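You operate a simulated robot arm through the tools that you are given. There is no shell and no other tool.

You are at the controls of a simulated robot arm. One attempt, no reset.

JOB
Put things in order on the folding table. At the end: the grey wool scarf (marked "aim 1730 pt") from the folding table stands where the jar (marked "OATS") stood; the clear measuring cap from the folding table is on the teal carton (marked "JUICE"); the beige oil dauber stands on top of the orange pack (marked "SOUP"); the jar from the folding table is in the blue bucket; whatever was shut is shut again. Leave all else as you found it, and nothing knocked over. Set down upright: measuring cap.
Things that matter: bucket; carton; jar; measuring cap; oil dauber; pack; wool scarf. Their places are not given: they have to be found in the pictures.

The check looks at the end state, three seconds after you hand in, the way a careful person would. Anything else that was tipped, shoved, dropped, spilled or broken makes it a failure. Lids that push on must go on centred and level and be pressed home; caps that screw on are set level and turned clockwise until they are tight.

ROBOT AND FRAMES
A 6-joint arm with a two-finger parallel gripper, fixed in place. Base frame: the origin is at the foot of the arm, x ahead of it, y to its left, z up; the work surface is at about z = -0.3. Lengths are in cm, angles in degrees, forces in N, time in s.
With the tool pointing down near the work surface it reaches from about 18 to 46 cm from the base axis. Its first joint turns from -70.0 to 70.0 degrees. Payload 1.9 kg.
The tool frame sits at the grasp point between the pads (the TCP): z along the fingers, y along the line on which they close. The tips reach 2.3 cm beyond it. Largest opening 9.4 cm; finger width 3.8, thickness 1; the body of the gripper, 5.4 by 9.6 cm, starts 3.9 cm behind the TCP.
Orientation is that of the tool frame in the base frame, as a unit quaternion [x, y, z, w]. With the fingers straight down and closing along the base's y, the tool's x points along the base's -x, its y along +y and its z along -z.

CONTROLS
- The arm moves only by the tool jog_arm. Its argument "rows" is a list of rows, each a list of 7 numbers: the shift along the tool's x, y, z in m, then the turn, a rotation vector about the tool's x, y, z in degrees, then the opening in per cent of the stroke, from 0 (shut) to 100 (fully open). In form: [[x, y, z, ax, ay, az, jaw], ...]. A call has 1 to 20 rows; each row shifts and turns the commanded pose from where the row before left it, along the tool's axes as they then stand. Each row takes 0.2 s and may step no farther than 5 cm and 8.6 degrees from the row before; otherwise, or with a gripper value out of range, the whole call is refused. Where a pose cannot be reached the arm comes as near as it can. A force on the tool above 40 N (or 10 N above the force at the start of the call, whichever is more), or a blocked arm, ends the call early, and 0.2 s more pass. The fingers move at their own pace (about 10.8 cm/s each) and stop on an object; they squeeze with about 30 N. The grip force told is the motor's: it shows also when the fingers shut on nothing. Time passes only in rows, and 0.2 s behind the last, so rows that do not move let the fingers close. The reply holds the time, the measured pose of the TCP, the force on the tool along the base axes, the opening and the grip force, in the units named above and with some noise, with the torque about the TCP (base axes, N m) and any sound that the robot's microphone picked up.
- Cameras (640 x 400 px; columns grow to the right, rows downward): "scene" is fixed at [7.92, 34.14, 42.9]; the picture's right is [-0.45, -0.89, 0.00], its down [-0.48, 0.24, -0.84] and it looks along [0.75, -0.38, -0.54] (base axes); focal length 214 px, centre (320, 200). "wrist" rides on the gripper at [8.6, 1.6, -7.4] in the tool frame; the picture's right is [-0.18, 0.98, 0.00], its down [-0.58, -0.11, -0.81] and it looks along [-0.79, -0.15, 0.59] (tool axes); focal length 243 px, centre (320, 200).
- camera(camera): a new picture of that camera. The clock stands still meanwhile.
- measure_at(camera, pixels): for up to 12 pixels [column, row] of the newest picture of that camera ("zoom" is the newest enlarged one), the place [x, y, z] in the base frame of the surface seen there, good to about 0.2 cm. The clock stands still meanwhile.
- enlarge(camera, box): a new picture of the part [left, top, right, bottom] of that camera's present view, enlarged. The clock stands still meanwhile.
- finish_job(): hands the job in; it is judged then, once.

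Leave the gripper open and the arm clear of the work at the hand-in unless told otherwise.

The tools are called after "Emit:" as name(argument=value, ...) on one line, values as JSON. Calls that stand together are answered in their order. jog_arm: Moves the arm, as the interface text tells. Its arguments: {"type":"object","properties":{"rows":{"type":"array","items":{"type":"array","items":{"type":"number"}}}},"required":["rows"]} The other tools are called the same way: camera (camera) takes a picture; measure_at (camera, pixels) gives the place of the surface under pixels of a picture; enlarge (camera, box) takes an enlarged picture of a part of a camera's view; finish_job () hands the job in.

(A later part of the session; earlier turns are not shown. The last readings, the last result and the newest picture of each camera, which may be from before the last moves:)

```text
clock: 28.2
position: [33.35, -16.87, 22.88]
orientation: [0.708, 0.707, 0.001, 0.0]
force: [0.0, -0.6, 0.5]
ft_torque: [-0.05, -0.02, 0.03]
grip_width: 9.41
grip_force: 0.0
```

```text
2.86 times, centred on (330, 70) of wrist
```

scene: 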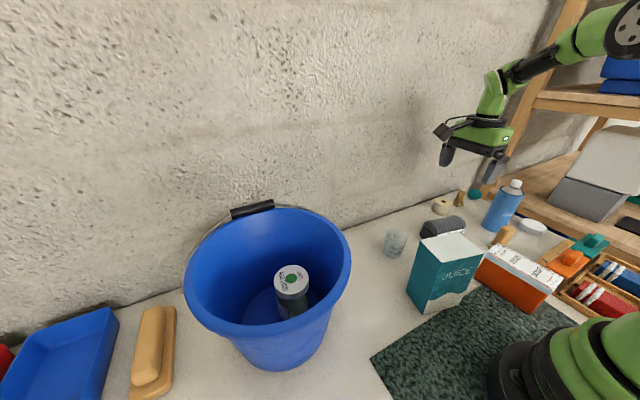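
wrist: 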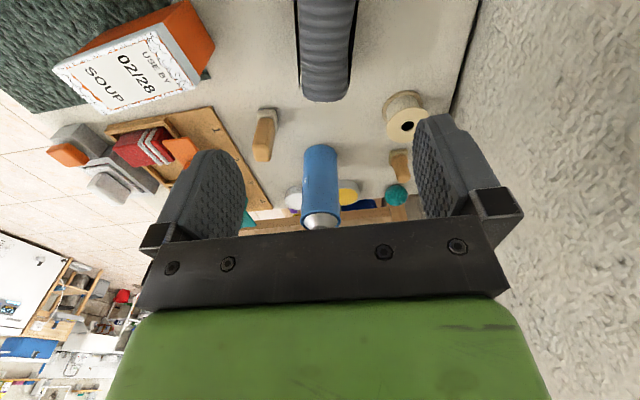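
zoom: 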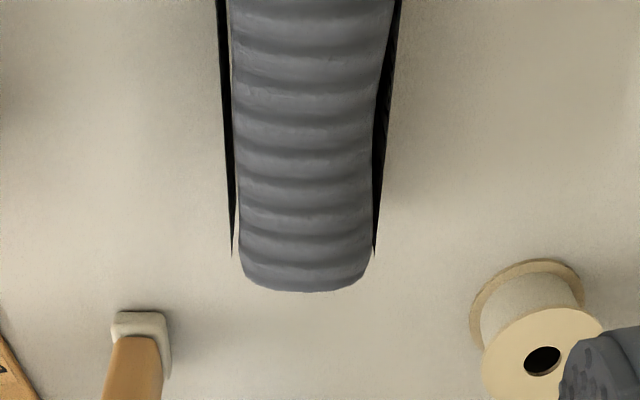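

Scarf axis runs from (33.0,-22.6) to (34.6,-14.7), yaw ≈10.8°, centre ≈(33.75,-17.8), top z 6.3. I centre over it, turn +10.8°, and descend to z about 10.

Emit:
jog_arm(rows=[[-0.0045, 0.002, 0, 0, 0, 0, 100], [-0.0045, 0.002, 0, 0, 0, 0, 100], [0, 0, 0, 0, 0, 5.4, 100], [0, 0, 0, 0, 0, 5.4, 100], [0, 0, 0.025, 0, 0, 0, 100], [0, 0, 0.025, 0, 0, 0, 100], [0, 0, 0.025, 0, 0, 0, 100], [0, 0, 0.025, 0, 0, 0, 100], [0, 0, 0.025, 0, 0, 0, 100], [0, 0, 0, 0, 0, 0, 100]])

Emit:
camera(camera="wrist")

Emit:
camera(camera="scene")

```text
clock: 30.4
position: [33.87, -17.8, 10.16]
orientation: [0.771, 0.637, 0.001, -0.001]
force: [-0.5, 0.0, -0.4]
ft_torque: [-0.03, 0.0, 0.01]
grip_width: 9.41
grip_force: 0.1
```

```text
taken
```

wrist: 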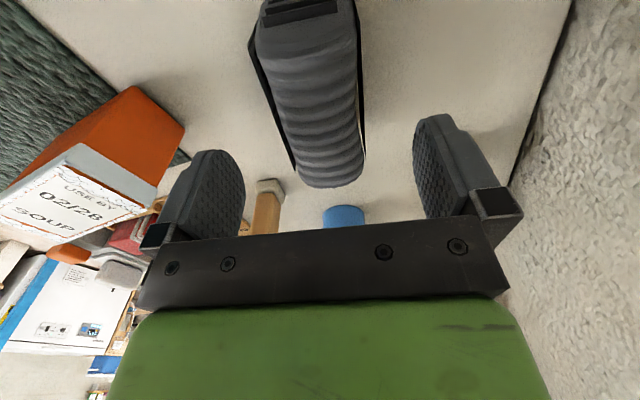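

```text
taken
```

scene: 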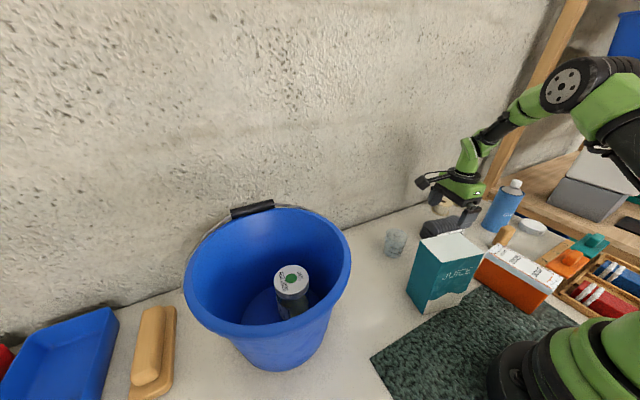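

The roll is parallel to the tool axis and centred between the fingers. Descending to z about 3.3.

Emit:
jog_arm(rows=[[0, 0, 0.013, 0, 0, 0, 100], [0, 0, 0.013, 0, 0, 0, 100], [0, 0, 0.013, 0, 0, 0, 100], [0, 0, 0.013, 0, 0, 0, 100], [0, 0, 0.01, 0, 0, 0, 100], [0, 0, 0.006, 0, 0, 0, 100], [0, 0, 0, 0, 0, 0, 100]])

Emit:
camera(camera="wrist")

Emit:
camera(camera="scene")

```text
clock: 32.0
position: [33.81, -17.77, 3.53]
orientation: [0.771, 0.637, 0.001, 0.0]
force: [0.0, -0.4, 0.6]
ft_torque: [-0.02, 0.01, -0.01]
grip_width: 9.4
grip_force: 0.0
```

```text
taken
```

wrist: 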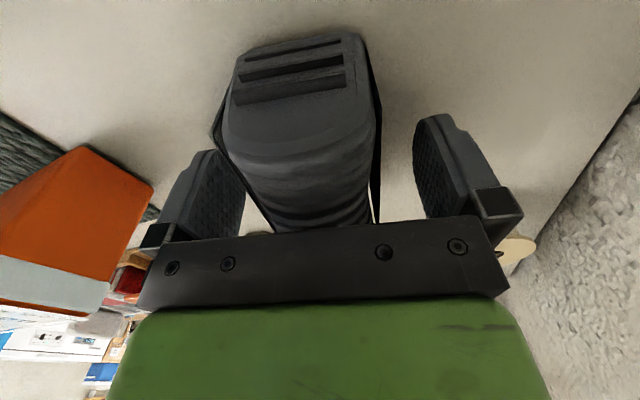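

```text
taken
```

scene: 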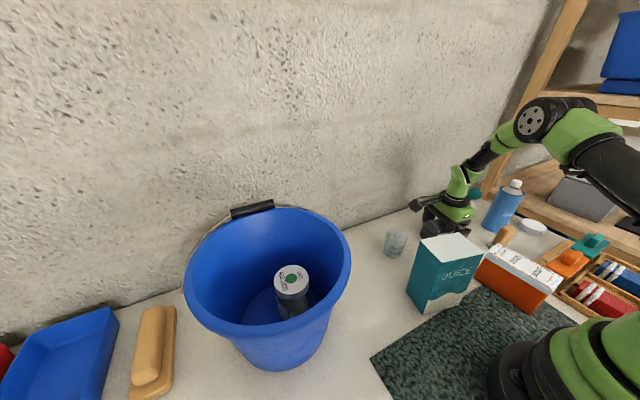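

The roll sits about 0.4 cm toward the left finger; I shift by -0.3 cm along tool y and close.

Emit:
jog_arm(rows=[[0, -0.003, 0.001, 0, 0, 0, 100], [0, 0, 0, 0, 0, 0, 75], [0, 0, 0, 0, 0, 0, 60], [0, 0, 0, 0, 0, 0, 30], [0, 0, 0, 0, 0, 0, 0], [0, 0, 0, 0, 0, 0, 0]])

Emit:
camera(camera="wrist")

```text
clock: 33.4
position: [33.52, -17.79, 3.45]
orientation: [0.77, 0.638, 0.001, 0.0]
force: [-1.6, -0.2, 1.3]
ft_torque: [0.02, 0.08, 0.0]
grip_width: 4.95
grip_force: 29.7
```

```text
taken
```

wrist: 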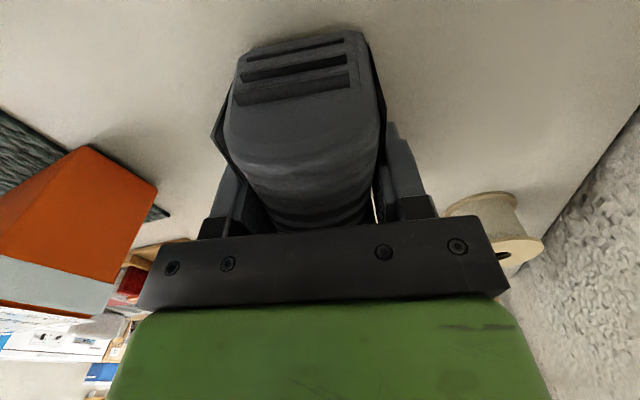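

Gripped at 4.95 cm, 30 N. Lifting 5 cm to check.

Emit:
jog_arm(rows=[[0, 0, -0.005, 0, 0, 0, 0], [0, 0, -0.01, 0, 0, 0, 0], [0, 0, -0.015, 0, 0, 0, 0], [0, 0, -0.02, 0, 0, 0, 0], [0, 0, 0, 0, 0, 0, 0]])

Emit:
camera(camera="wrist")

Emit:
enlarge(camera="scene", box=[370, 140, 530, 260])

```text
clock: 34.6
position: [33.31, -17.73, 8.29]
orientation: [0.77, 0.638, 0.001, 0.0]
force: [0.4, -0.4, -0.8]
ft_torque: [-0.01, 0.01, 0.0]
grip_width: 4.91
grip_force: 29.6
```

```text
taken
```

wrist: 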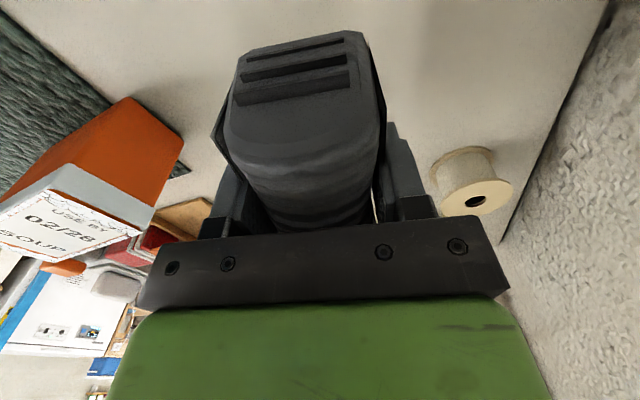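

```text
3.33 times, centred on (450, 200) of scene
```

zoom: 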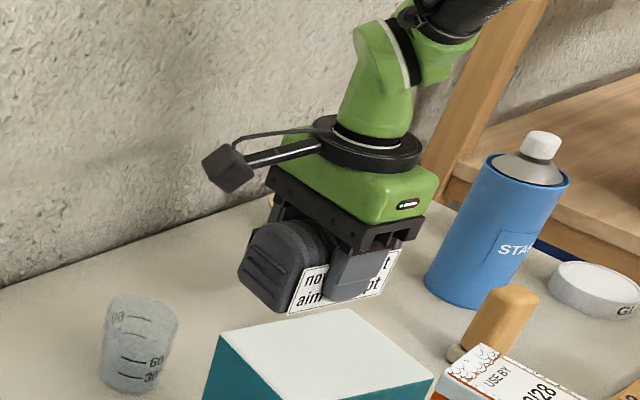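

The scarf is held and light. At the jar spot the camera arm would face the bucket wall, so I lift to z 20 and turn -100.8° about tool z (camera then points toward the robot).

Emit:
jog_arm(rows=[[0, 0, -0.03, 0, 0, 0, 0], [0, 0, -0.03, 0, 0, 0, 0], [0, 0, -0.03, 0, 0, 0, 0], [0, 0, -0.03, 0, 0, 0, 0], [0, 0, 0, 0, 0, -8.4, 0], [0, 0, 0, 0, 0, -8.4, 0], [0, 0, 0, 0, 0, -8.4, 0], [0, 0, 0, 0, 0, -8.4, 0], [0, 0, 0, 0, 0, -8.4, 0], [0, 0, 0, 0, 0, -8.4, 0], [0, 0, 0, 0, 0, -8.4, 0], [0, 0, 0, 0, 0, -8.4, 0], [0, 0, 0, 0, 0, -8.4, 0], [0, 0, 0, 0, 0, -8.4, 0], [0, 0, 0, 0, 0, -8.4, 0], [0, 0, 0, 0, 0, -8.4, 0], [0, 0, 0, 0, 0, 0, 0]])

Emit:
camera(camera="wrist")

Emit:
camera(camera="scene")

```text
clock: 38.2
position: [33.5, -17.72, 20.49]
orientation: [-0.001, 1.0, 0.001, 0.001]
force: [-0.8, -0.9, -0.6]
ft_torque: [-0.01, 0.02, -0.01]
grip_width: 4.95
grip_force: 30.0
```

```text
taken
```

wrist: 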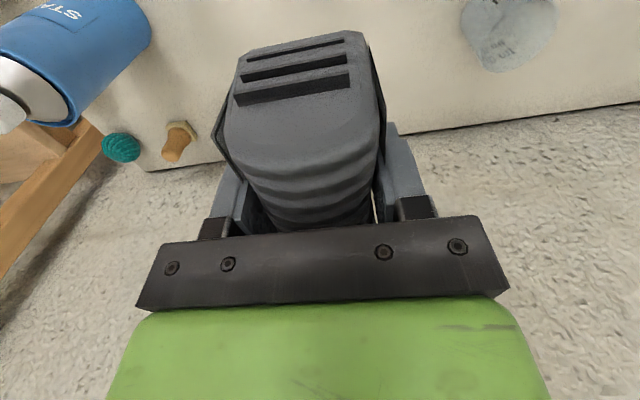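

```text
taken
```

scene: 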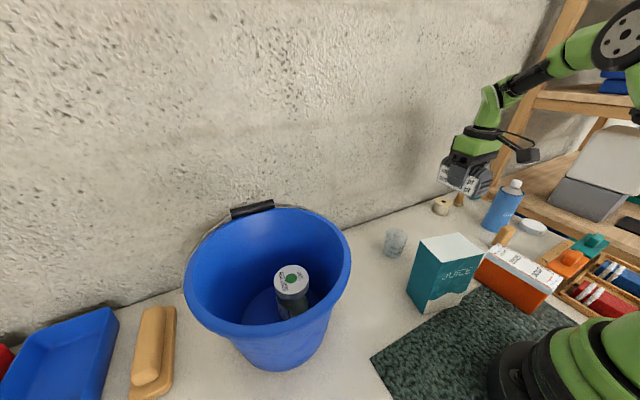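

Now I measure the scarf's end face in the wrist view and its far end in the scene view to know its centre relative to the TCP.

Emit:
measure_at(camera="wrist", pixels=[[300, 70], [250, 55], [350, 40], [240, 100], [375, 100], [300, 110], [300, 200]])

Emit:
enlarge(camera="scene", box=[410, 90, 570, 210])

```text
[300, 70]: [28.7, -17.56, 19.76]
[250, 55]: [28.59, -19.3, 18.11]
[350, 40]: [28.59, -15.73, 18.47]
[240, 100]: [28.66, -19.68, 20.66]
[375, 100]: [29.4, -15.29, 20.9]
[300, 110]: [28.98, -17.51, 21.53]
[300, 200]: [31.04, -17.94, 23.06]
```

```text
3.33 times, centred on (490, 150) of scene
```

zoom: 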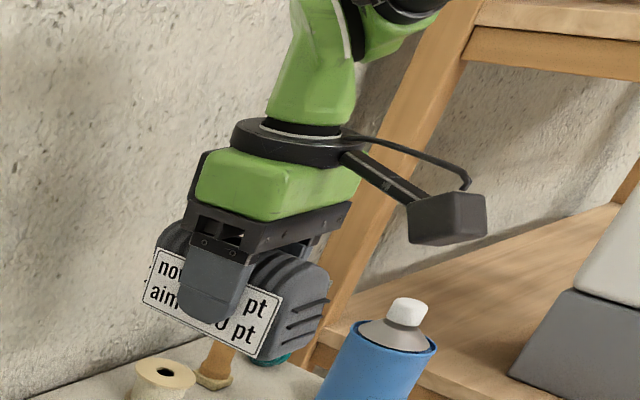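

Emit:
measure_at(camera="zoom", pixels=[[165, 235], [150, 260], [150, 300], [285, 285], [262, 355], [325, 290], [300, 350]])

```text
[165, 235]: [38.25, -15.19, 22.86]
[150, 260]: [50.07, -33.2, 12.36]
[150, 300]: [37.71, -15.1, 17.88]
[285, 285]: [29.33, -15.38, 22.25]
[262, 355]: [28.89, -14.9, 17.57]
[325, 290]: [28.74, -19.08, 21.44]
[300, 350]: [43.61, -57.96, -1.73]
```

Scarf centre coincides with the TCP (x 28.6 to 38.3). Carrying it to (33.65, 10.1) at z 20.

Emit:
jog_arm(rows=[[0, 0.01, 0, 0, 0, 0, 0], [0, 0.02, 0, 0, 0, 0, 0], [0, 0.025, 0, 0, 0, 0, 0], [0, 0.025, 0, 0, 0, 0, 0], [0, 0.025, 0, 0, 0, 0, 0], [0, 0.025, 0, 0, 0, 0, 0], [0, 0.025, 0, 0, 0, 0, 0], [0, 0.025, 0, 0, 0, 0, 0], [0, 0.025, 0, 0, 0, 0, 0], [0, 0.025, 0, 0, 0, 0, 0], [0, 0.023, 0, 0, 0, 0, 0], [0, 0.018, 0, 0, 0, 0, 0], [0, 0.007, 0, 0, 0, 0, 0], [0, 0, 0, 0, 0, 0, 0]])

Emit:
camera(camera="scene")

```text
clock: 41.2
position: [33.5, 10.17, 20.43]
orientation: [0.0, 1.0, 0.001, 0.001]
force: [-0.3, 0.7, -1.6]
ft_torque: [-0.03, -0.01, -0.01]
grip_width: 4.96
grip_force: 30.6
```

```text
taken
```

scene: 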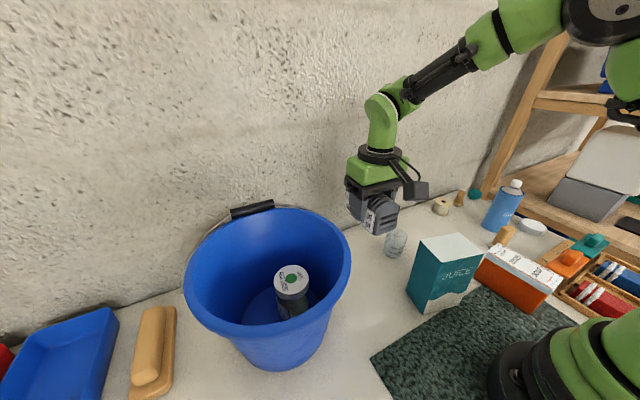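

Above the spot. Descending to z about 4.5, then creeping to contact.

Emit:
jog_arm(rows=[[0, 0, 0.02, 0, 0, 0, 0], [-0.001, 0, 0.025, 0, 0, 0, 0], [0, 0, 0.025, 0, 0, 0, 0], [0, 0, 0.025, 0, 0, 0, 0], [0, 0, 0.025, 0, 0, 0, 0], [0, 0, 0.02, 0, 0, 0, 0], [0, 0, 0.013, 0, 0, 0, 0], [0, 0, 0.006, 0, 0, 0, 0], [0, 0, 0, 0, 0, 0, 0]])

Emit:
enlarge(camera="scene", box=[300, 180, 460, 300])

```text
clock: 43.2
position: [33.52, 9.98, 4.44]
orientation: [0.0, 1.0, 0.001, 0.001]
force: [-0.5, 0.2, -0.6]
ft_torque: [0.02, 0.0, 0.03]
grip_width: 4.94
grip_force: 29.8
```

```text
3.33 times, centred on (380, 240) of scene
```

zoom: 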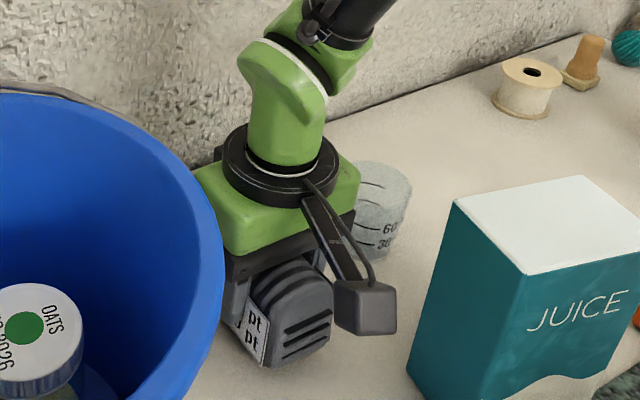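

Close to the table now. Lowering in small steps until contact.

Emit:
jog_arm(rows=[[0, 0, 0.004, 0, 0, 0, 0], [0, 0, 0.003, 0, 0, 0, 0], [0, 0, 0.002, 0, 0, 0, 0], [0, 0, 0.001, 0, 0, 0, 0]])

```text
clock: 44.2
position: [33.51, 10.15, 3.62]
orientation: [0.001, 1.0, 0.0, 0.001]
force: [-0.7, -1.0, -1.1]
ft_torque: [0.03, -0.03, 0.01]
grip_width: 4.95
grip_force: 30.4
```

Emit:
jog_arm(rows=[[0, 0, 0.001, 0, 0, 0, 0], [0, 0, 0.001, 0, 0, 0, 0], [0, 0, 0.001, 0, 0, 0, 0]])

```text
clock: 45.0
position: [33.77, 10.12, 3.5]
orientation: [0.001, 1.0, 0.0, 0.001]
force: [-1.5, -1.1, 7.1]
ft_torque: [-0.05, -0.14, -0.03]
grip_width: 4.97
grip_force: 30.6
stopped in row 3: the force on the tool passed its limit at 42 N (the readings are from after the stop); the commanded pose is now the measured one
```

Firm contact with the table. Releasing gradually.

Emit:
jog_arm(rows=[[0, 0, -0.0005, 0, 0, 0, 0], [0, 0, 0, 0, 0, 0, 56], [0, 0, 0, 0, 0, 0, 65], [0, 0, 0, 0, 0, 0, 80], [0, 0, 0, 0, 0, 0, 100], [0, 0, 0, 0, 0, 0, 100]])

Emit:
camera(camera="wrist")

```text
clock: 46.4
position: [33.59, 10.12, 3.3]
orientation: [0.001, 1.0, 0.001, 0.0]
force: [0.5, -0.8, -0.5]
ft_torque: [0.01, 0.03, 0.01]
grip_width: 9.42
grip_force: 0.1
```

```text
taken
```

wrist: 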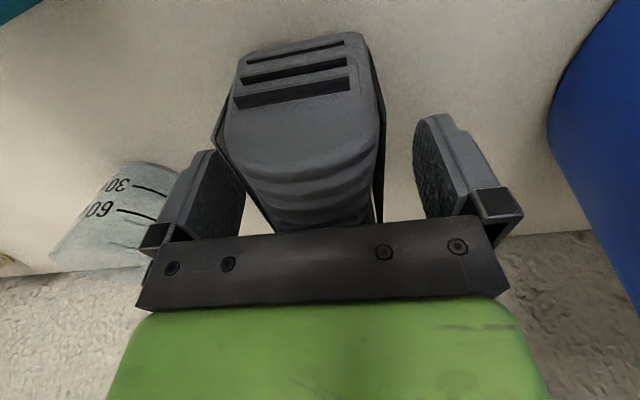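

Released cleanly. Rising straight up to z about 18.

Emit:
jog_arm(rows=[[0, 0, -0.01, 0, 0, 0, 100], [0, 0, -0.015, 0, 0, 0, 100], [0, 0, -0.02, 0, 0, 0, 100], [0, 0, -0.025, 0, 0, 0, 100], [0, 0, -0.025, 0, 0, 0, 100], [0, 0, -0.025, 0, 0, 0, 100], [0, 0, -0.025, 0, 0, 0, 100], [0, 0, 0, 0, 0, 0, 100]])

Emit:
camera(camera="wrist")

Emit:
camera(camera="scene")

```text
clock: 48.2
position: [33.58, 10.07, 17.62]
orientation: [0.001, 1.0, 0.0, 0.001]
force: [0.5, -0.2, 0.4]
ft_torque: [0.0, 0.0, 0.01]
grip_width: 9.4
grip_force: 0.0
```

```text
taken
```

wrist: 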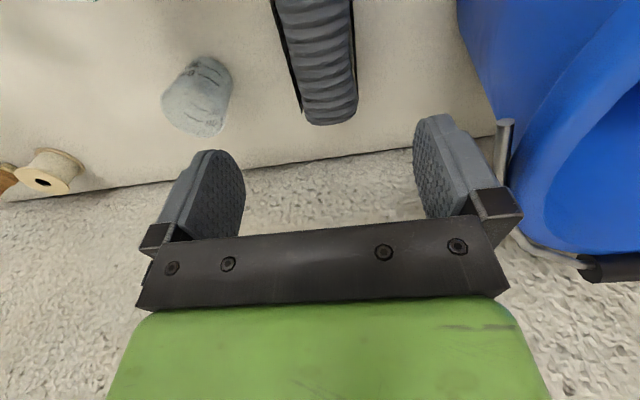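

```text
taken
```

scene: 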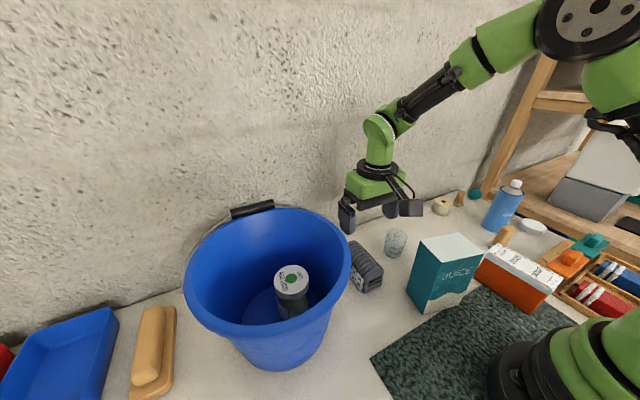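

The scarf is in place where the jar stood. Now the measuring cap at wrist px (198,97): zoom in and measure its outline.

Emit:
enlarge(camera="wrist", box=[140, 40, 260, 150])

Emit:
enlarge(camera="scene", box=[370, 215, 420, 265])

```text
3.64 times, centred on (200, 95) of wrist
```

zoom: 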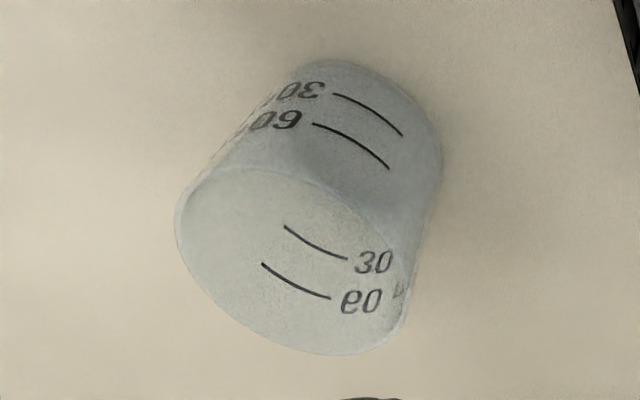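

```text
8.00 times, centred on (395, 240) of scene
```

zoom: 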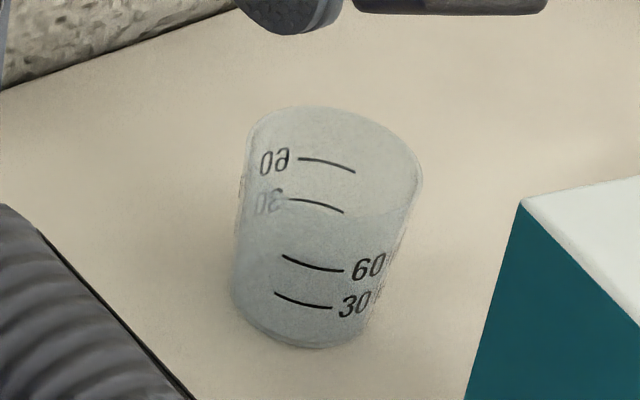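

Emit:
measure_at(camera="zoom", pixels=[[320, 118], [258, 135], [410, 175], [330, 215], [320, 240], [320, 300], [300, 340], [240, 280], [365, 320], [335, 150], [290, 270], [340, 330]])

Emit:
camera(camera="wrist")

Emit:
measure_at(camera="wrist", pixels=[[198, 75], [210, 60], [225, 85], [180, 85], [205, 68], [215, 70], [192, 95], [200, 128], [166, 105], [222, 110], [185, 75], [195, 60]])

```text
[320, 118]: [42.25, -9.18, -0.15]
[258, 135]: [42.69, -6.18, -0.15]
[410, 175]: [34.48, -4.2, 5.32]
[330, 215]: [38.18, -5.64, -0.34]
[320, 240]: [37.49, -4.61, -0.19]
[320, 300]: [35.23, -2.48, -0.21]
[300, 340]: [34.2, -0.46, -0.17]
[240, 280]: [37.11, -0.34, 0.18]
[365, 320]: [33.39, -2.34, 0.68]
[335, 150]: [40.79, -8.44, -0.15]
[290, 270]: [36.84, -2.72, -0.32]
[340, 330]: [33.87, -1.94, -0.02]
```

```text
taken
```

wrist: 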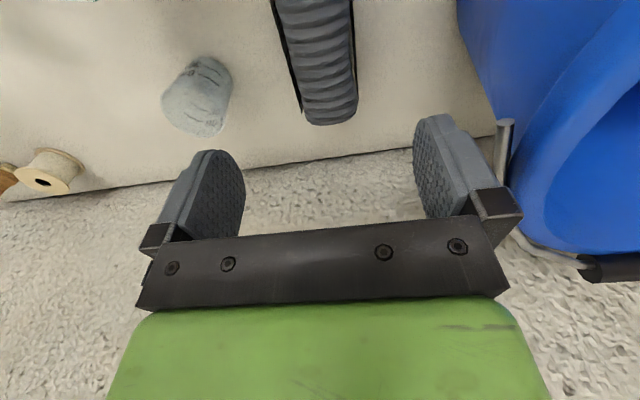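

```text
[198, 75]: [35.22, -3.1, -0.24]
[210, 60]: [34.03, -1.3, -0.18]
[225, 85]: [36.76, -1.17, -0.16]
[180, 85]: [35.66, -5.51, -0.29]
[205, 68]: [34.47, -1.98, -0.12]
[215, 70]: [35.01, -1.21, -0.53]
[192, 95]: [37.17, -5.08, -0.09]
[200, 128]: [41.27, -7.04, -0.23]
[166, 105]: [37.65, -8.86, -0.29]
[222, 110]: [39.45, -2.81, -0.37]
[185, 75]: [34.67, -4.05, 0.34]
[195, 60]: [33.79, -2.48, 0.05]
```

Depth mostly passes through the clear cup, so I triangulated from both views: centre ≈(35.75,-1.95), rim radius ≈2.7 at z ≈5.5, base radius ≈2.25. To keep the camera arm off the carton, I go over the cup and turn +90° (camera toward +y).

Emit:
jog_arm(rows=[[-0.0043, -0.024, -0.005, 0, 0, 0, 100], [-0.0043, -0.024, 0, 0, 0, 0, 100], [-0.0043, -0.024, 0, 0, 0, 0, 100], [-0.0043, -0.024, 0, 0, 0, 0, 100], [-0.0043, -0.024, 0, 0, 0, 0, 100], [0, 0, 0, 0, 0, 7.5, 100], [0, 0, 0, 0, 0, 7.5, 100], [0, 0, 0, 0, 0, 7.5, 100], [0, 0, 0, 0, 0, 7.5, 100], [0, 0, 0, 0, 0, 7.5, 100], [0, 0, 0, 0, 0, 7.5, 100], [0, 0, 0, 0, 0, 7.5, 100], [0, 0, 0, 0, 0, 7.5, 100], [0, 0, 0, 0, 0, 7.5, 100], [0, 0, 0, 0, 0, 7.5, 100], [0, 0, 0, 0, 0, 7.5, 100], [0, 0, 0, 0, 0, 7.5, 100], [0, 0, 0, 0, 0, 0, 100]])

Emit:
camera(camera="wrist")

Emit:
camera(camera="scene")

```text
clock: 52.0
position: [35.63, -1.9, 18.29]
orientation: [0.708, 0.707, 0.001, 0.0]
force: [0.7, 0.0, -0.5]
ft_torque: [-0.02, 0.0, -0.05]
grip_width: 9.38
grip_force: 0.0
```

```text
taken
```

wrist: 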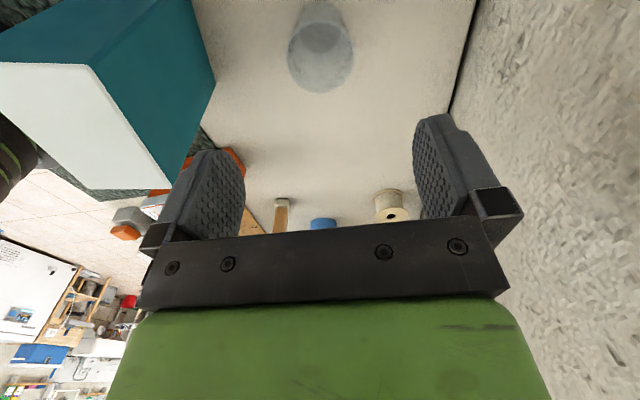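

```text
taken
```

scene: 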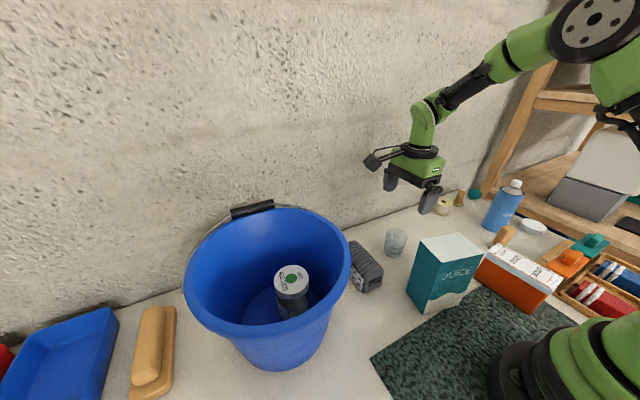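

Emit:
enlarge(camera="wrist", box=[260, 0, 380, 110])

```text
3.64 times, centred on (320, 55) of wrist
```

zoom: 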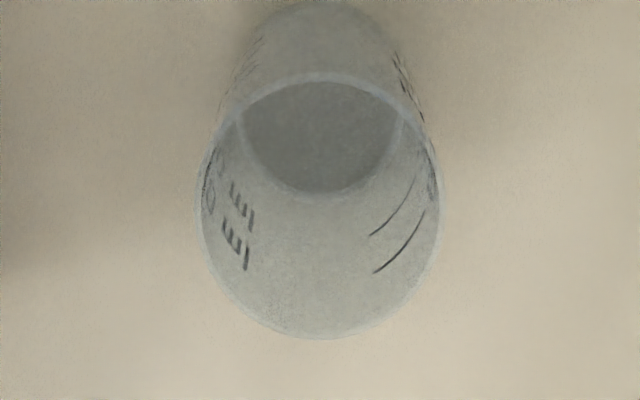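

The rim is centred at ≈(35.6,-2.0), right under the TCP (35.63,-1.9). Descending to z about 4.7.

Emit:
jog_arm(rows=[[0, 0, 0.02, 0, 0, 0, 100], [-0.001, 0, 0.025, 0, 0, 0, 100], [0, 0, 0.025, 0, 0, 0, 100], [0, 0, 0.025, 0, 0, 0, 100], [0, 0, 0.02, 0, 0, 0, 100], [0, 0, 0.013, 0, 0, 0, 100], [0, 0, 0.008, 0, 0, 0, 100], [0, 0, 0, 0, 0, 0, 100]])

Emit:
camera(camera="wrist")

Emit:
enlarge(camera="scene", box=[330, 180, 490, 300])

```text
clock: 53.8
position: [35.81, -2.0, 4.72]
orientation: [0.708, 0.707, 0.001, 0.0]
force: [0.3, -0.1, -0.9]
ft_torque: [0.0, -0.03, -0.02]
grip_width: 9.41
grip_force: 0.1
```

```text
taken
```

wrist: 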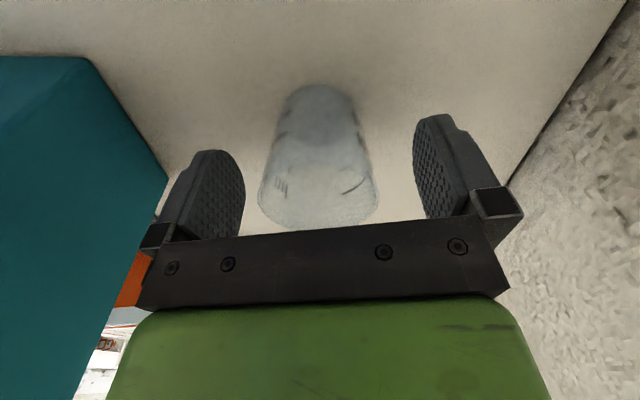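

```text
3.33 times, centred on (410, 240) of scene
```

zoom: 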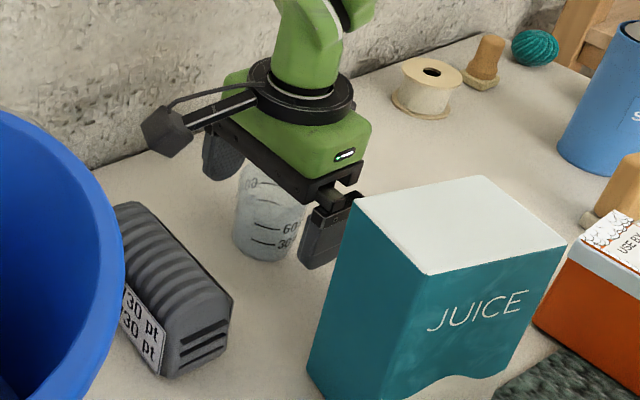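

The cup stands between the pads. Closing in stages.

Emit:
jog_arm(rows=[[0, -0.0015, 0, 0, 0, 0, 100], [0, 0, 0, 0, 0, 0, 75], [0, 0, 0, 0, 0, 0, 64], [0, 0, 0, 0, 0, 0, 58], [0, 0, 0, 0, 0, 0, 40], [0, 0, 0, 0, 0, 0, 0], [0, 0, 0, 0, 0, 0, 0]])

Emit:
camera(camera="wrist")

```text
clock: 55.4
position: [35.6, -1.95, 4.79]
orientation: [0.708, 0.707, 0.001, 0.0]
force: [-1.1, -0.2, 0.9]
ft_torque: [0.02, -0.01, -0.02]
grip_width: 5.17
grip_force: 30.0
```

```text
taken
```

wrist: 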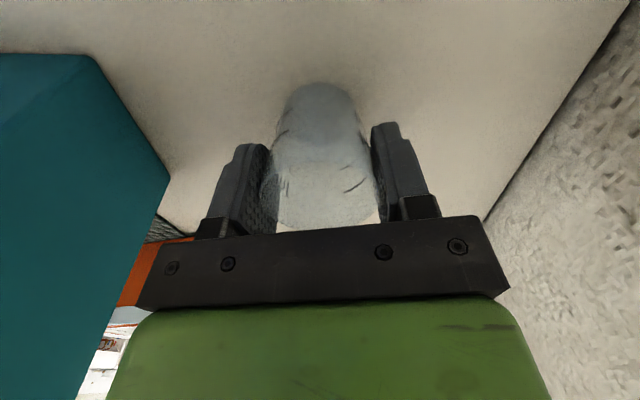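

Gripped at 5.17 cm. Lifting to z about 25 to clear the carton (top 15.1).

Emit:
jog_arm(rows=[[0, 0, -0.005, 0, 0, 0, 0], [0, 0, -0.01, 0, 0, 0, 0], [0, 0, -0.015, 0, 0, 0, 0], [0, 0, -0.02, 0, 0, 0, 0], [0, 0, -0.025, 0, 0, 0, 0], [0, 0, -0.025, 0, 0, 0, 0], [0, 0, -0.025, 0, 0, 0, 0], [0, 0, -0.025, 0, 0, 0, 0], [0, 0, -0.025, 0, 0, 0, 0], [0, 0, -0.02, 0, 0, 0, 0], [0, 0, -0.01, 0, 0, 0, 0], [0, 0, 0, 0, 0, 0, 0]])

Emit:
camera(camera="wrist")

Emit:
camera(camera="scene")

```text
clock: 58.0
position: [35.44, -1.96, 25.14]
orientation: [0.707, 0.707, 0.002, 0.0]
force: [0.1, 0.3, -0.3]
ft_torque: [-0.02, 0.0, 0.0]
grip_width: 5.16
grip_force: 29.6
```

```text
taken
```

wrist: 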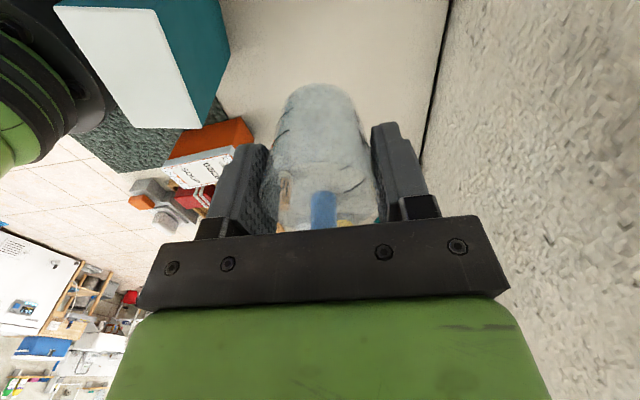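

```text
taken
```

scene: 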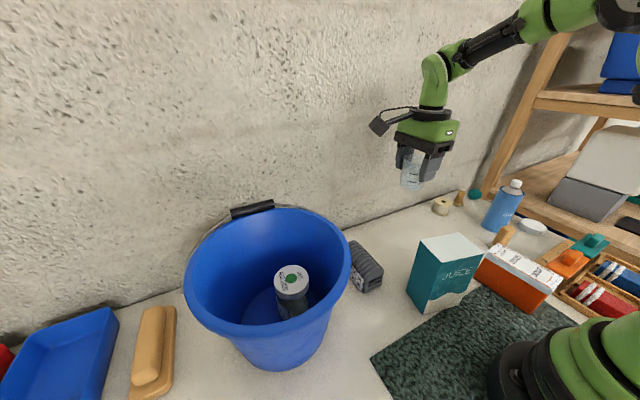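

The cup hangs upright in the jaws. Carrying it over the carton's centre (22.1, 0.35).

Emit:
jog_arm(rows=[[0.0025, -0.013, 0, 0, 0, 0, 0], [0.004, -0.023, 0, 0, 0, 0, 0], [0.004, -0.023, 0, 0, 0, 0, 0], [0.004, -0.023, 0, 0, 0, 0, 0], [0.004, -0.023, 0, 0, 0, 0, 0], [0.003, -0.018, 0, 0, 0, 0, 0], [0.0015, -0.01, 0, 0, 0, 0, 0], [0, 0, 0, 0, 0, 0, 0]])

Emit:
camera(camera="wrist")

Emit:
camera(camera="scene")

```text
clock: 59.8
position: [22.34, 0.28, 25.16]
orientation: [0.707, 0.707, 0.0, 0.0]
force: [-0.1, -0.7, 0.5]
ft_torque: [-0.02, -0.01, -0.01]
grip_width: 5.19
grip_force: 30.1
```

```text
taken
```

wrist: 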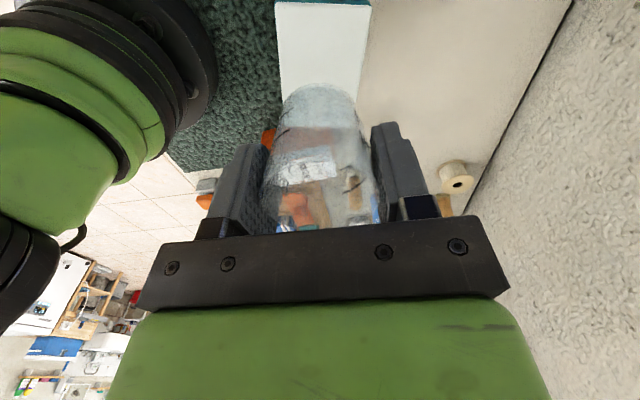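

```text
taken
```

scene: 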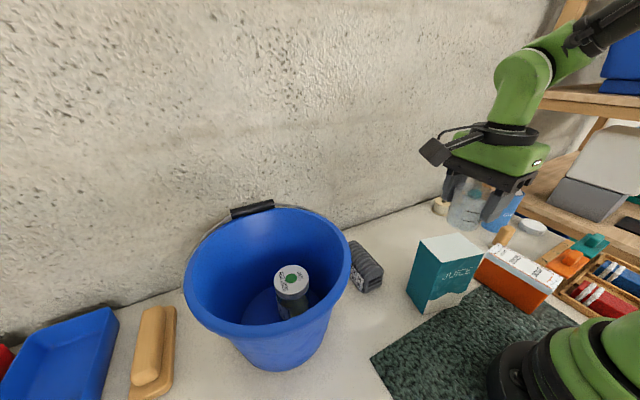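

Over the carton. Descending to z about 20.7, shifting -0.2 in x.

Emit:
jog_arm(rows=[[0, -0.002, 0.01, 0, 0, 0, 0], [0, 0, 0.012, 0, 0, 0, 0], [0, 0, 0.012, 0, 0, 0, 0], [0, 0, 0.008, 0, 0, 0, 0], [0, 0, 0.003, 0, 0, 0, 0], [0, 0, 0, 0, 0, 0, 0]])

Emit:
camera(camera="wrist")

Emit:
enlarge(camera="scene", box=[380, 150, 540, 320])

```text
clock: 61.2
position: [21.98, 0.38, 20.73]
orientation: [0.708, 0.706, 0.002, 0.0]
force: [-0.2, 0.4, 0.0]
ft_torque: [-0.03, -0.02, -0.02]
grip_width: 5.16
grip_force: 30.0
```

```text
taken
```

wrist: 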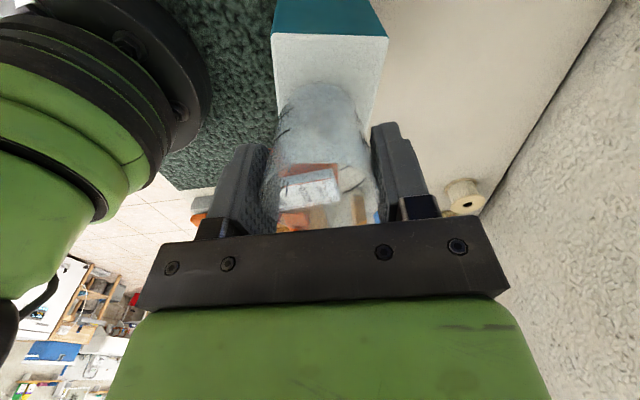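

```text
2.35 times, centred on (460, 235) of scene
```

zoom: 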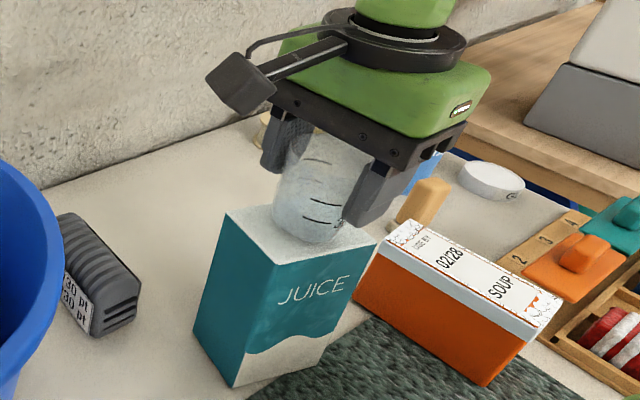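

The cup's base is over the middle of the carton top. Creeping down to contact (expected ~20.1).

Emit:
jog_arm(rows=[[0, 0, 0.003, 0, 0, 0, 0], [0, 0, 0.002, 0, 0, 0, 0], [0, 0, 0.001, 0, 0, 0, 0]])

```text
clock: 62.0
position: [22.09, 0.31, 20.25]
orientation: [0.707, 0.707, 0.002, 0.0]
force: [0.3, 0.8, -0.2]
ft_torque: [-0.01, -0.01, 0.02]
grip_width: 5.14
grip_force: 30.0
```

Emit:
jog_arm(rows=[[0, 0, 0.001, 0, 0, 0, 0], [0, 0, 0.0005, 0, 0, 0, 0], [0, 0, 0.0005, 0, 0, 0, 0]])

```text
clock: 62.8
position: [22.14, 0.33, 19.99]
orientation: [0.708, 0.707, 0.001, -0.001]
force: [-0.1, 0.1, 0.0]
ft_torque: [-0.01, -0.02, 0.01]
grip_width: 5.15
grip_force: 29.8
```

No contact yet. Continuing in half-millimetre steps.

Emit:
jog_arm(rows=[[0, 0, 0.0005, 0, 0, 0, 0], [0, 0, 0.0005, 0, 0, 0, 0]])

Emit:
enlarge(camera="scene", box=[410, 190, 510, 270])

```text
clock: 63.4
position: [22.09, 0.18, 19.97]
orientation: [0.707, 0.707, 0.001, 0.001]
force: [-1.2, 0.5, 11.1]
ft_torque: [0.03, 0.25, -0.01]
grip_width: 5.12
grip_force: 30.2
```

```text
5.00 times, centred on (460, 230) of scene
```

zoom: 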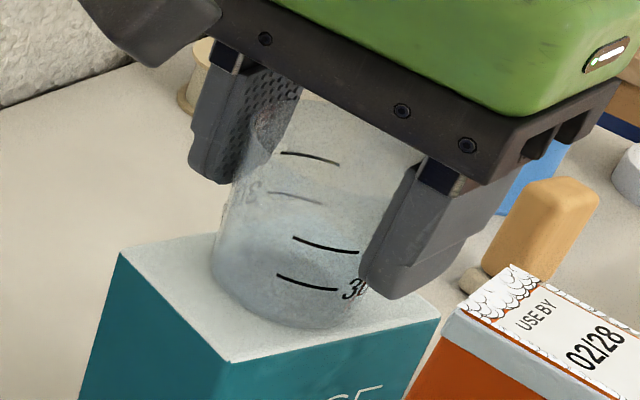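

Contact: 11 N, cup sits on the carton top. Easing 0.5 mm and opening slowly.

Emit:
jog_arm(rows=[[0, 0, -0.0005, 0, 0, 0, 0], [0, 0, 0, 0, 0, 0, 57], [0, 0, 0, 0, 0, 0, 61], [0, 0, 0, 0, 0, 0, 68], [0, 0, 0, 0, 0, 0, 80], [0, 0, 0, 0, 0, 0, 90], [0, 0, 0, 0, 0, 0, 90]])

Emit:
camera(camera="wrist")

Emit:
enlarge(camera="scene", box=[390, 170, 530, 290])

```text
clock: 65.0
position: [22.2, 0.29, 19.92]
orientation: [0.708, 0.706, 0.001, 0.0]
force: [0.6, 1.0, -0.5]
ft_torque: [-0.01, -0.02, 0.01]
grip_width: 8.44
grip_force: 0.1
```

```text
taken
```

wrist: 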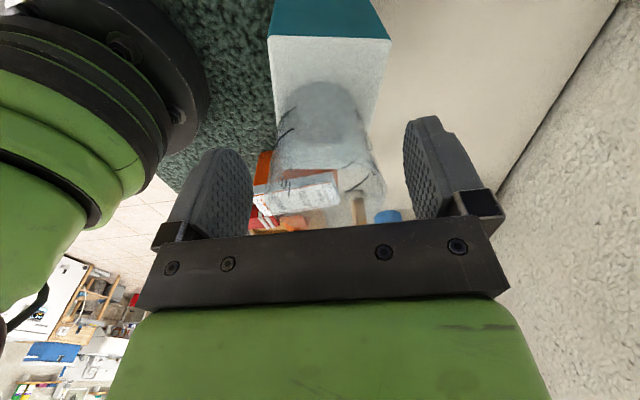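

```text
3.33 times, centred on (460, 230) of scene
```

zoom: 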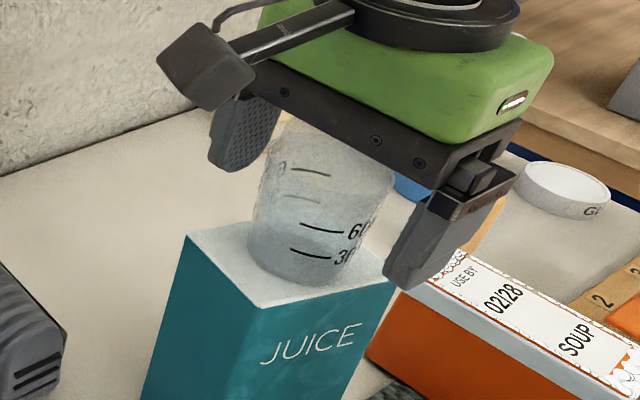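

The cup is standing upright and free on the carton. Rising straight up.

Emit:
jog_arm(rows=[[0, 0, -0.005, 0, 0, 0, 90], [0, 0, -0.01, 0, 0, 0, 90], [0, 0, -0.015, 0, 0, 0, 90], [0, 0, -0.02, 0, 0, 0, 90], [0, 0, -0.025, 0, 0, 0, 100], [0, 0, -0.025, 0, 0, 0, 100], [0, 0, 0, 0, 0, 0, 100]])

Emit:
camera(camera="wrist")

Emit:
camera(camera="scene")

```text
clock: 66.6
position: [22.14, 0.25, 29.93]
orientation: [0.708, 0.707, 0.001, -0.001]
force: [0.7, 0.6, -1.2]
ft_torque: [0.0, 0.0, -0.03]
grip_width: 9.39
grip_force: 0.0
```

```text
taken
```

wrist: 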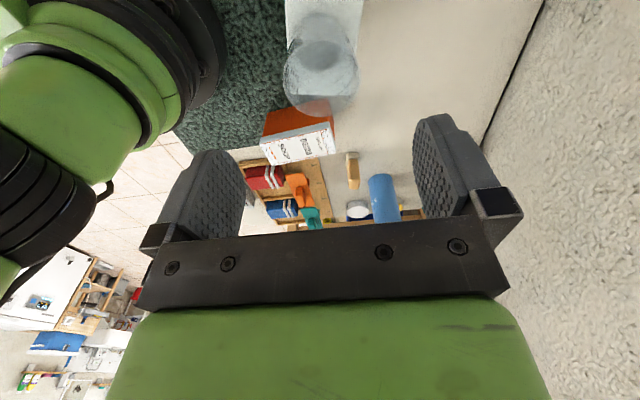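

```text
taken
```

scene: 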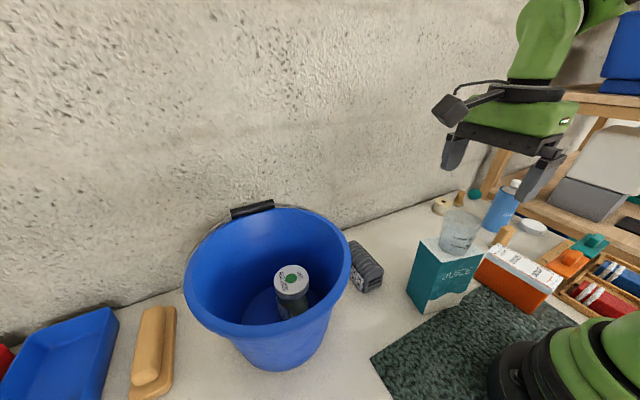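

Cup is standing on the carton. Next the dauber: move toward -y at this height, to about (23,-14, 25), for a closer look.

Emit:
jog_arm(rows=[[-0.012, 0.001, 0, 0, 0, 0, 100], [-0.022, 0.001, 0, 0, 0, 0, 100], [-0.025, 0.001, 0, 0, 0, 0, 100], [-0.025, 0.001, 0, 0, 0, 0, 100], [-0.025, 0.001, 0, 0, 0, 0, 100], [-0.02, 0.001, 0.01, 0, 0, 0, 100], [-0.013, 0.001, 0.02, 0, 0, 0, 100], [0, 0, 0.02, 0, 0, 0, 100], [0, 0, 0, 0, 0, 0, 100]])

Emit:
camera(camera="wrist")

Emit:
camera(camera="scene")

```text
clock: 68.6
position: [22.72, -14.09, 24.86]
orientation: [0.708, 0.706, 0.002, 0.0]
force: [-0.2, -0.8, 0.1]
ft_torque: [-0.02, -0.01, 0.0]
grip_width: 9.4
grip_force: 0.1
```

```text
taken
```

wrist: 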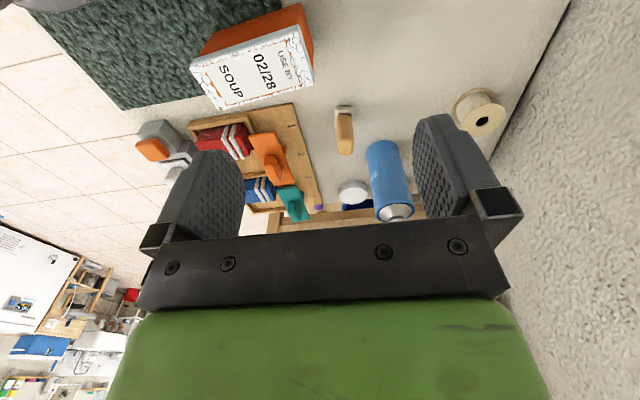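

```text
taken
```

scene: 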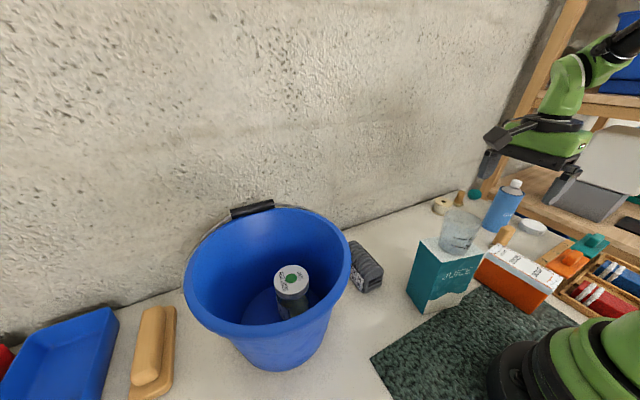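

The dauber is at wrist px (343,130). I zoom in and measure it.

Emit:
enlarge(camera="wrist", box=[303, 90, 393, 170])

```text
5.00 times, centred on (348, 130) of wrist
```

zoom: 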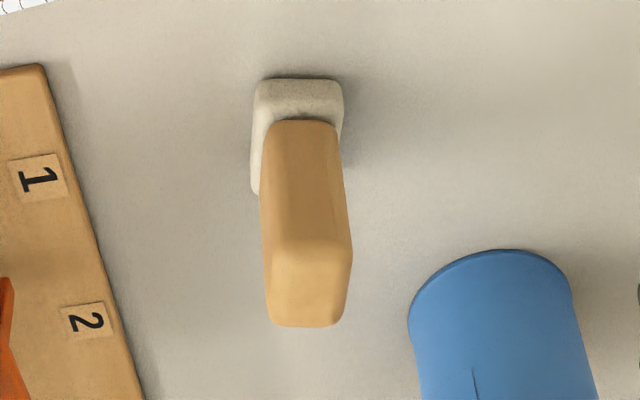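

Emit:
measure_at(camera="zoom", pixels=[[275, 265], [345, 258], [280, 320], [330, 318], [310, 290], [260, 90], [338, 92], [254, 180], [310, 130], [290, 115], [265, 200], [345, 210]])

Emit:
measure_at(camera="scene", pixels=[[505, 232], [511, 228], [503, 228], [498, 242]])

```text
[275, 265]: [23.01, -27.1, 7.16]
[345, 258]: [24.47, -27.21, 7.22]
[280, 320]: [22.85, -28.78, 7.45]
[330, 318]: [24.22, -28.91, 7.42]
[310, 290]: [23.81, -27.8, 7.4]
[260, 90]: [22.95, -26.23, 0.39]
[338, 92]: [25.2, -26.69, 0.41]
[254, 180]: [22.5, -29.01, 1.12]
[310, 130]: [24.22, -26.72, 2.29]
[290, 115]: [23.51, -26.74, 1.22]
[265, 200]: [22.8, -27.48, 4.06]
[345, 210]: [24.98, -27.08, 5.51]
```

```text
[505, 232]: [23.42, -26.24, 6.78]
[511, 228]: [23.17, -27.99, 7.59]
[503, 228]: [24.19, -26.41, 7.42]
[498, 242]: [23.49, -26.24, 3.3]
```

Emit:
measure_at(camera="zoom", pixels=[[490, 258], [415, 320], [565, 290], [450, 270], [335, 125], [345, 180], [258, 130], [300, 82]])

Emit:
enlarge(camera="scene", box=[484, 215, 534, 255])

```text
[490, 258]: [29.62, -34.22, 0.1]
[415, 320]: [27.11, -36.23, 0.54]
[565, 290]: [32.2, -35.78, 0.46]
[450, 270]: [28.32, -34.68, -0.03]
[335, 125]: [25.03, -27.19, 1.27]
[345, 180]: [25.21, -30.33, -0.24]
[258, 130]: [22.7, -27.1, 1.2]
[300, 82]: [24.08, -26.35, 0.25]
```

```text
10.00 times, centred on (509, 235) of scene
```

zoom: 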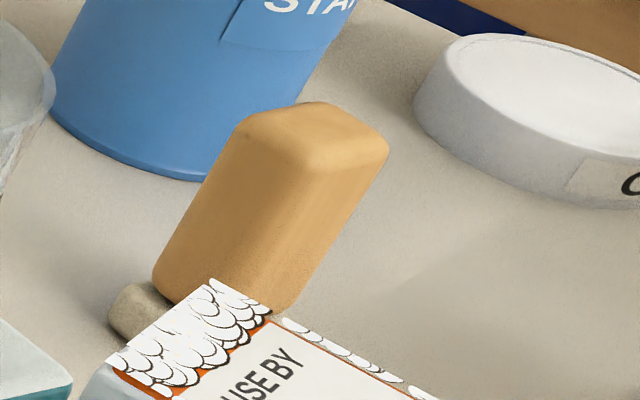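

Emit:
measure_at(camera="zoom", pixels=[[246, 125], [310, 108], [380, 145], [305, 165], [312, 135], [180, 280], [160, 270], [260, 290], [120, 310], [215, 200], [300, 240], [350, 200]])

```text
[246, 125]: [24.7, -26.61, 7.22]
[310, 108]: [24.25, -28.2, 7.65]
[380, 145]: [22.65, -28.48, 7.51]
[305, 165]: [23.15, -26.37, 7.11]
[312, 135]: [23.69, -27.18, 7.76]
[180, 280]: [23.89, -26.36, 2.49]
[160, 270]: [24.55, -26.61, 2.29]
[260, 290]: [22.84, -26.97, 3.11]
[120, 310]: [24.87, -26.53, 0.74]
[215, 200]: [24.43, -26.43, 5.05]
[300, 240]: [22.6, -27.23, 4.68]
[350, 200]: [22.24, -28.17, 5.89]
```

The dauber handle is about 2.4 × 2.4 cm, centred at ≈(23.7,-27.65), top z ≈7.6, yaw ≈11°. The can starts at y -34.2, so it is clear. Moving over the dauber, turning 11°, and lowering to z 14.

Emit:
jog_arm(rows=[[-0.015, 0.001, 0, 0, 0, 0, 70], [-0.025, 0.002, 0, 0, 0, 0, 70], [-0.025, 0.002, 0, 0, 0, 0, 70], [-0.025, 0.002, 0, 0, 0, 0, 70], [-0.025, 0.002, 0, 0, 0, 0, 70], [-0.0206, 0.001, 0, 0, 0, 0, 70], [0, 0, 0, 0, 0, 5.5, 70], [0, 0, 0.02, 0, 0, 5.5, 70], [0, 0, 0.025, 0, 0, 0, 70], [0, 0, 0.025, 0, 0, 0, 70], [0, 0, 0.025, 0, 0, 0, 70], [0, 0, 0.015, 0, 0, 0, 70], [0, 0, 0, 0, 0, 0, 70]])

Emit:
camera(camera="wrist")

Emit:
camera(camera="scene")

```text
clock: 71.4
position: [23.68, -27.61, 13.76]
orientation: [0.773, 0.635, 0.002, 0.001]
force: [0.2, 0.0, -0.1]
ft_torque: [0.0, -0.01, 0.04]
grip_width: 6.58
grip_force: 0.1
```

```text
taken
```

wrist: 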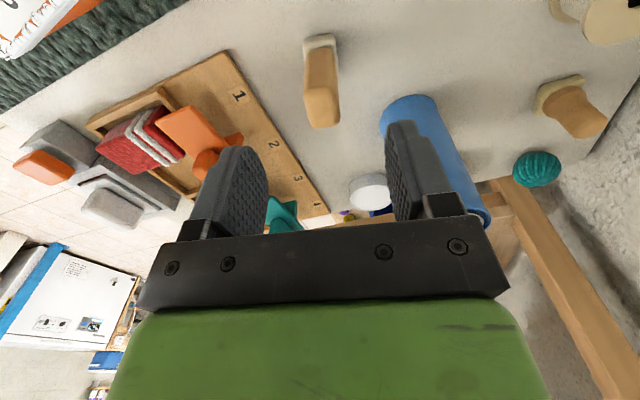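

```text
taken
```

scene: 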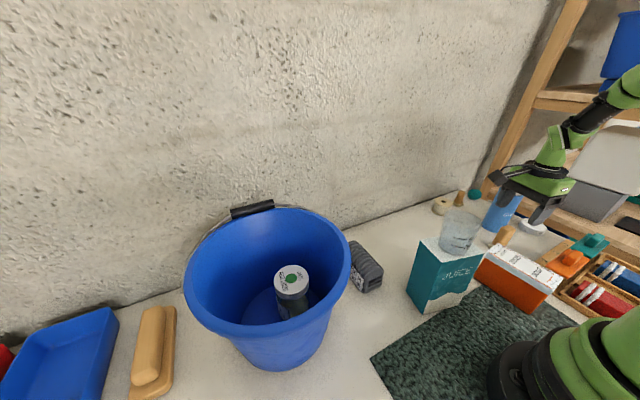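

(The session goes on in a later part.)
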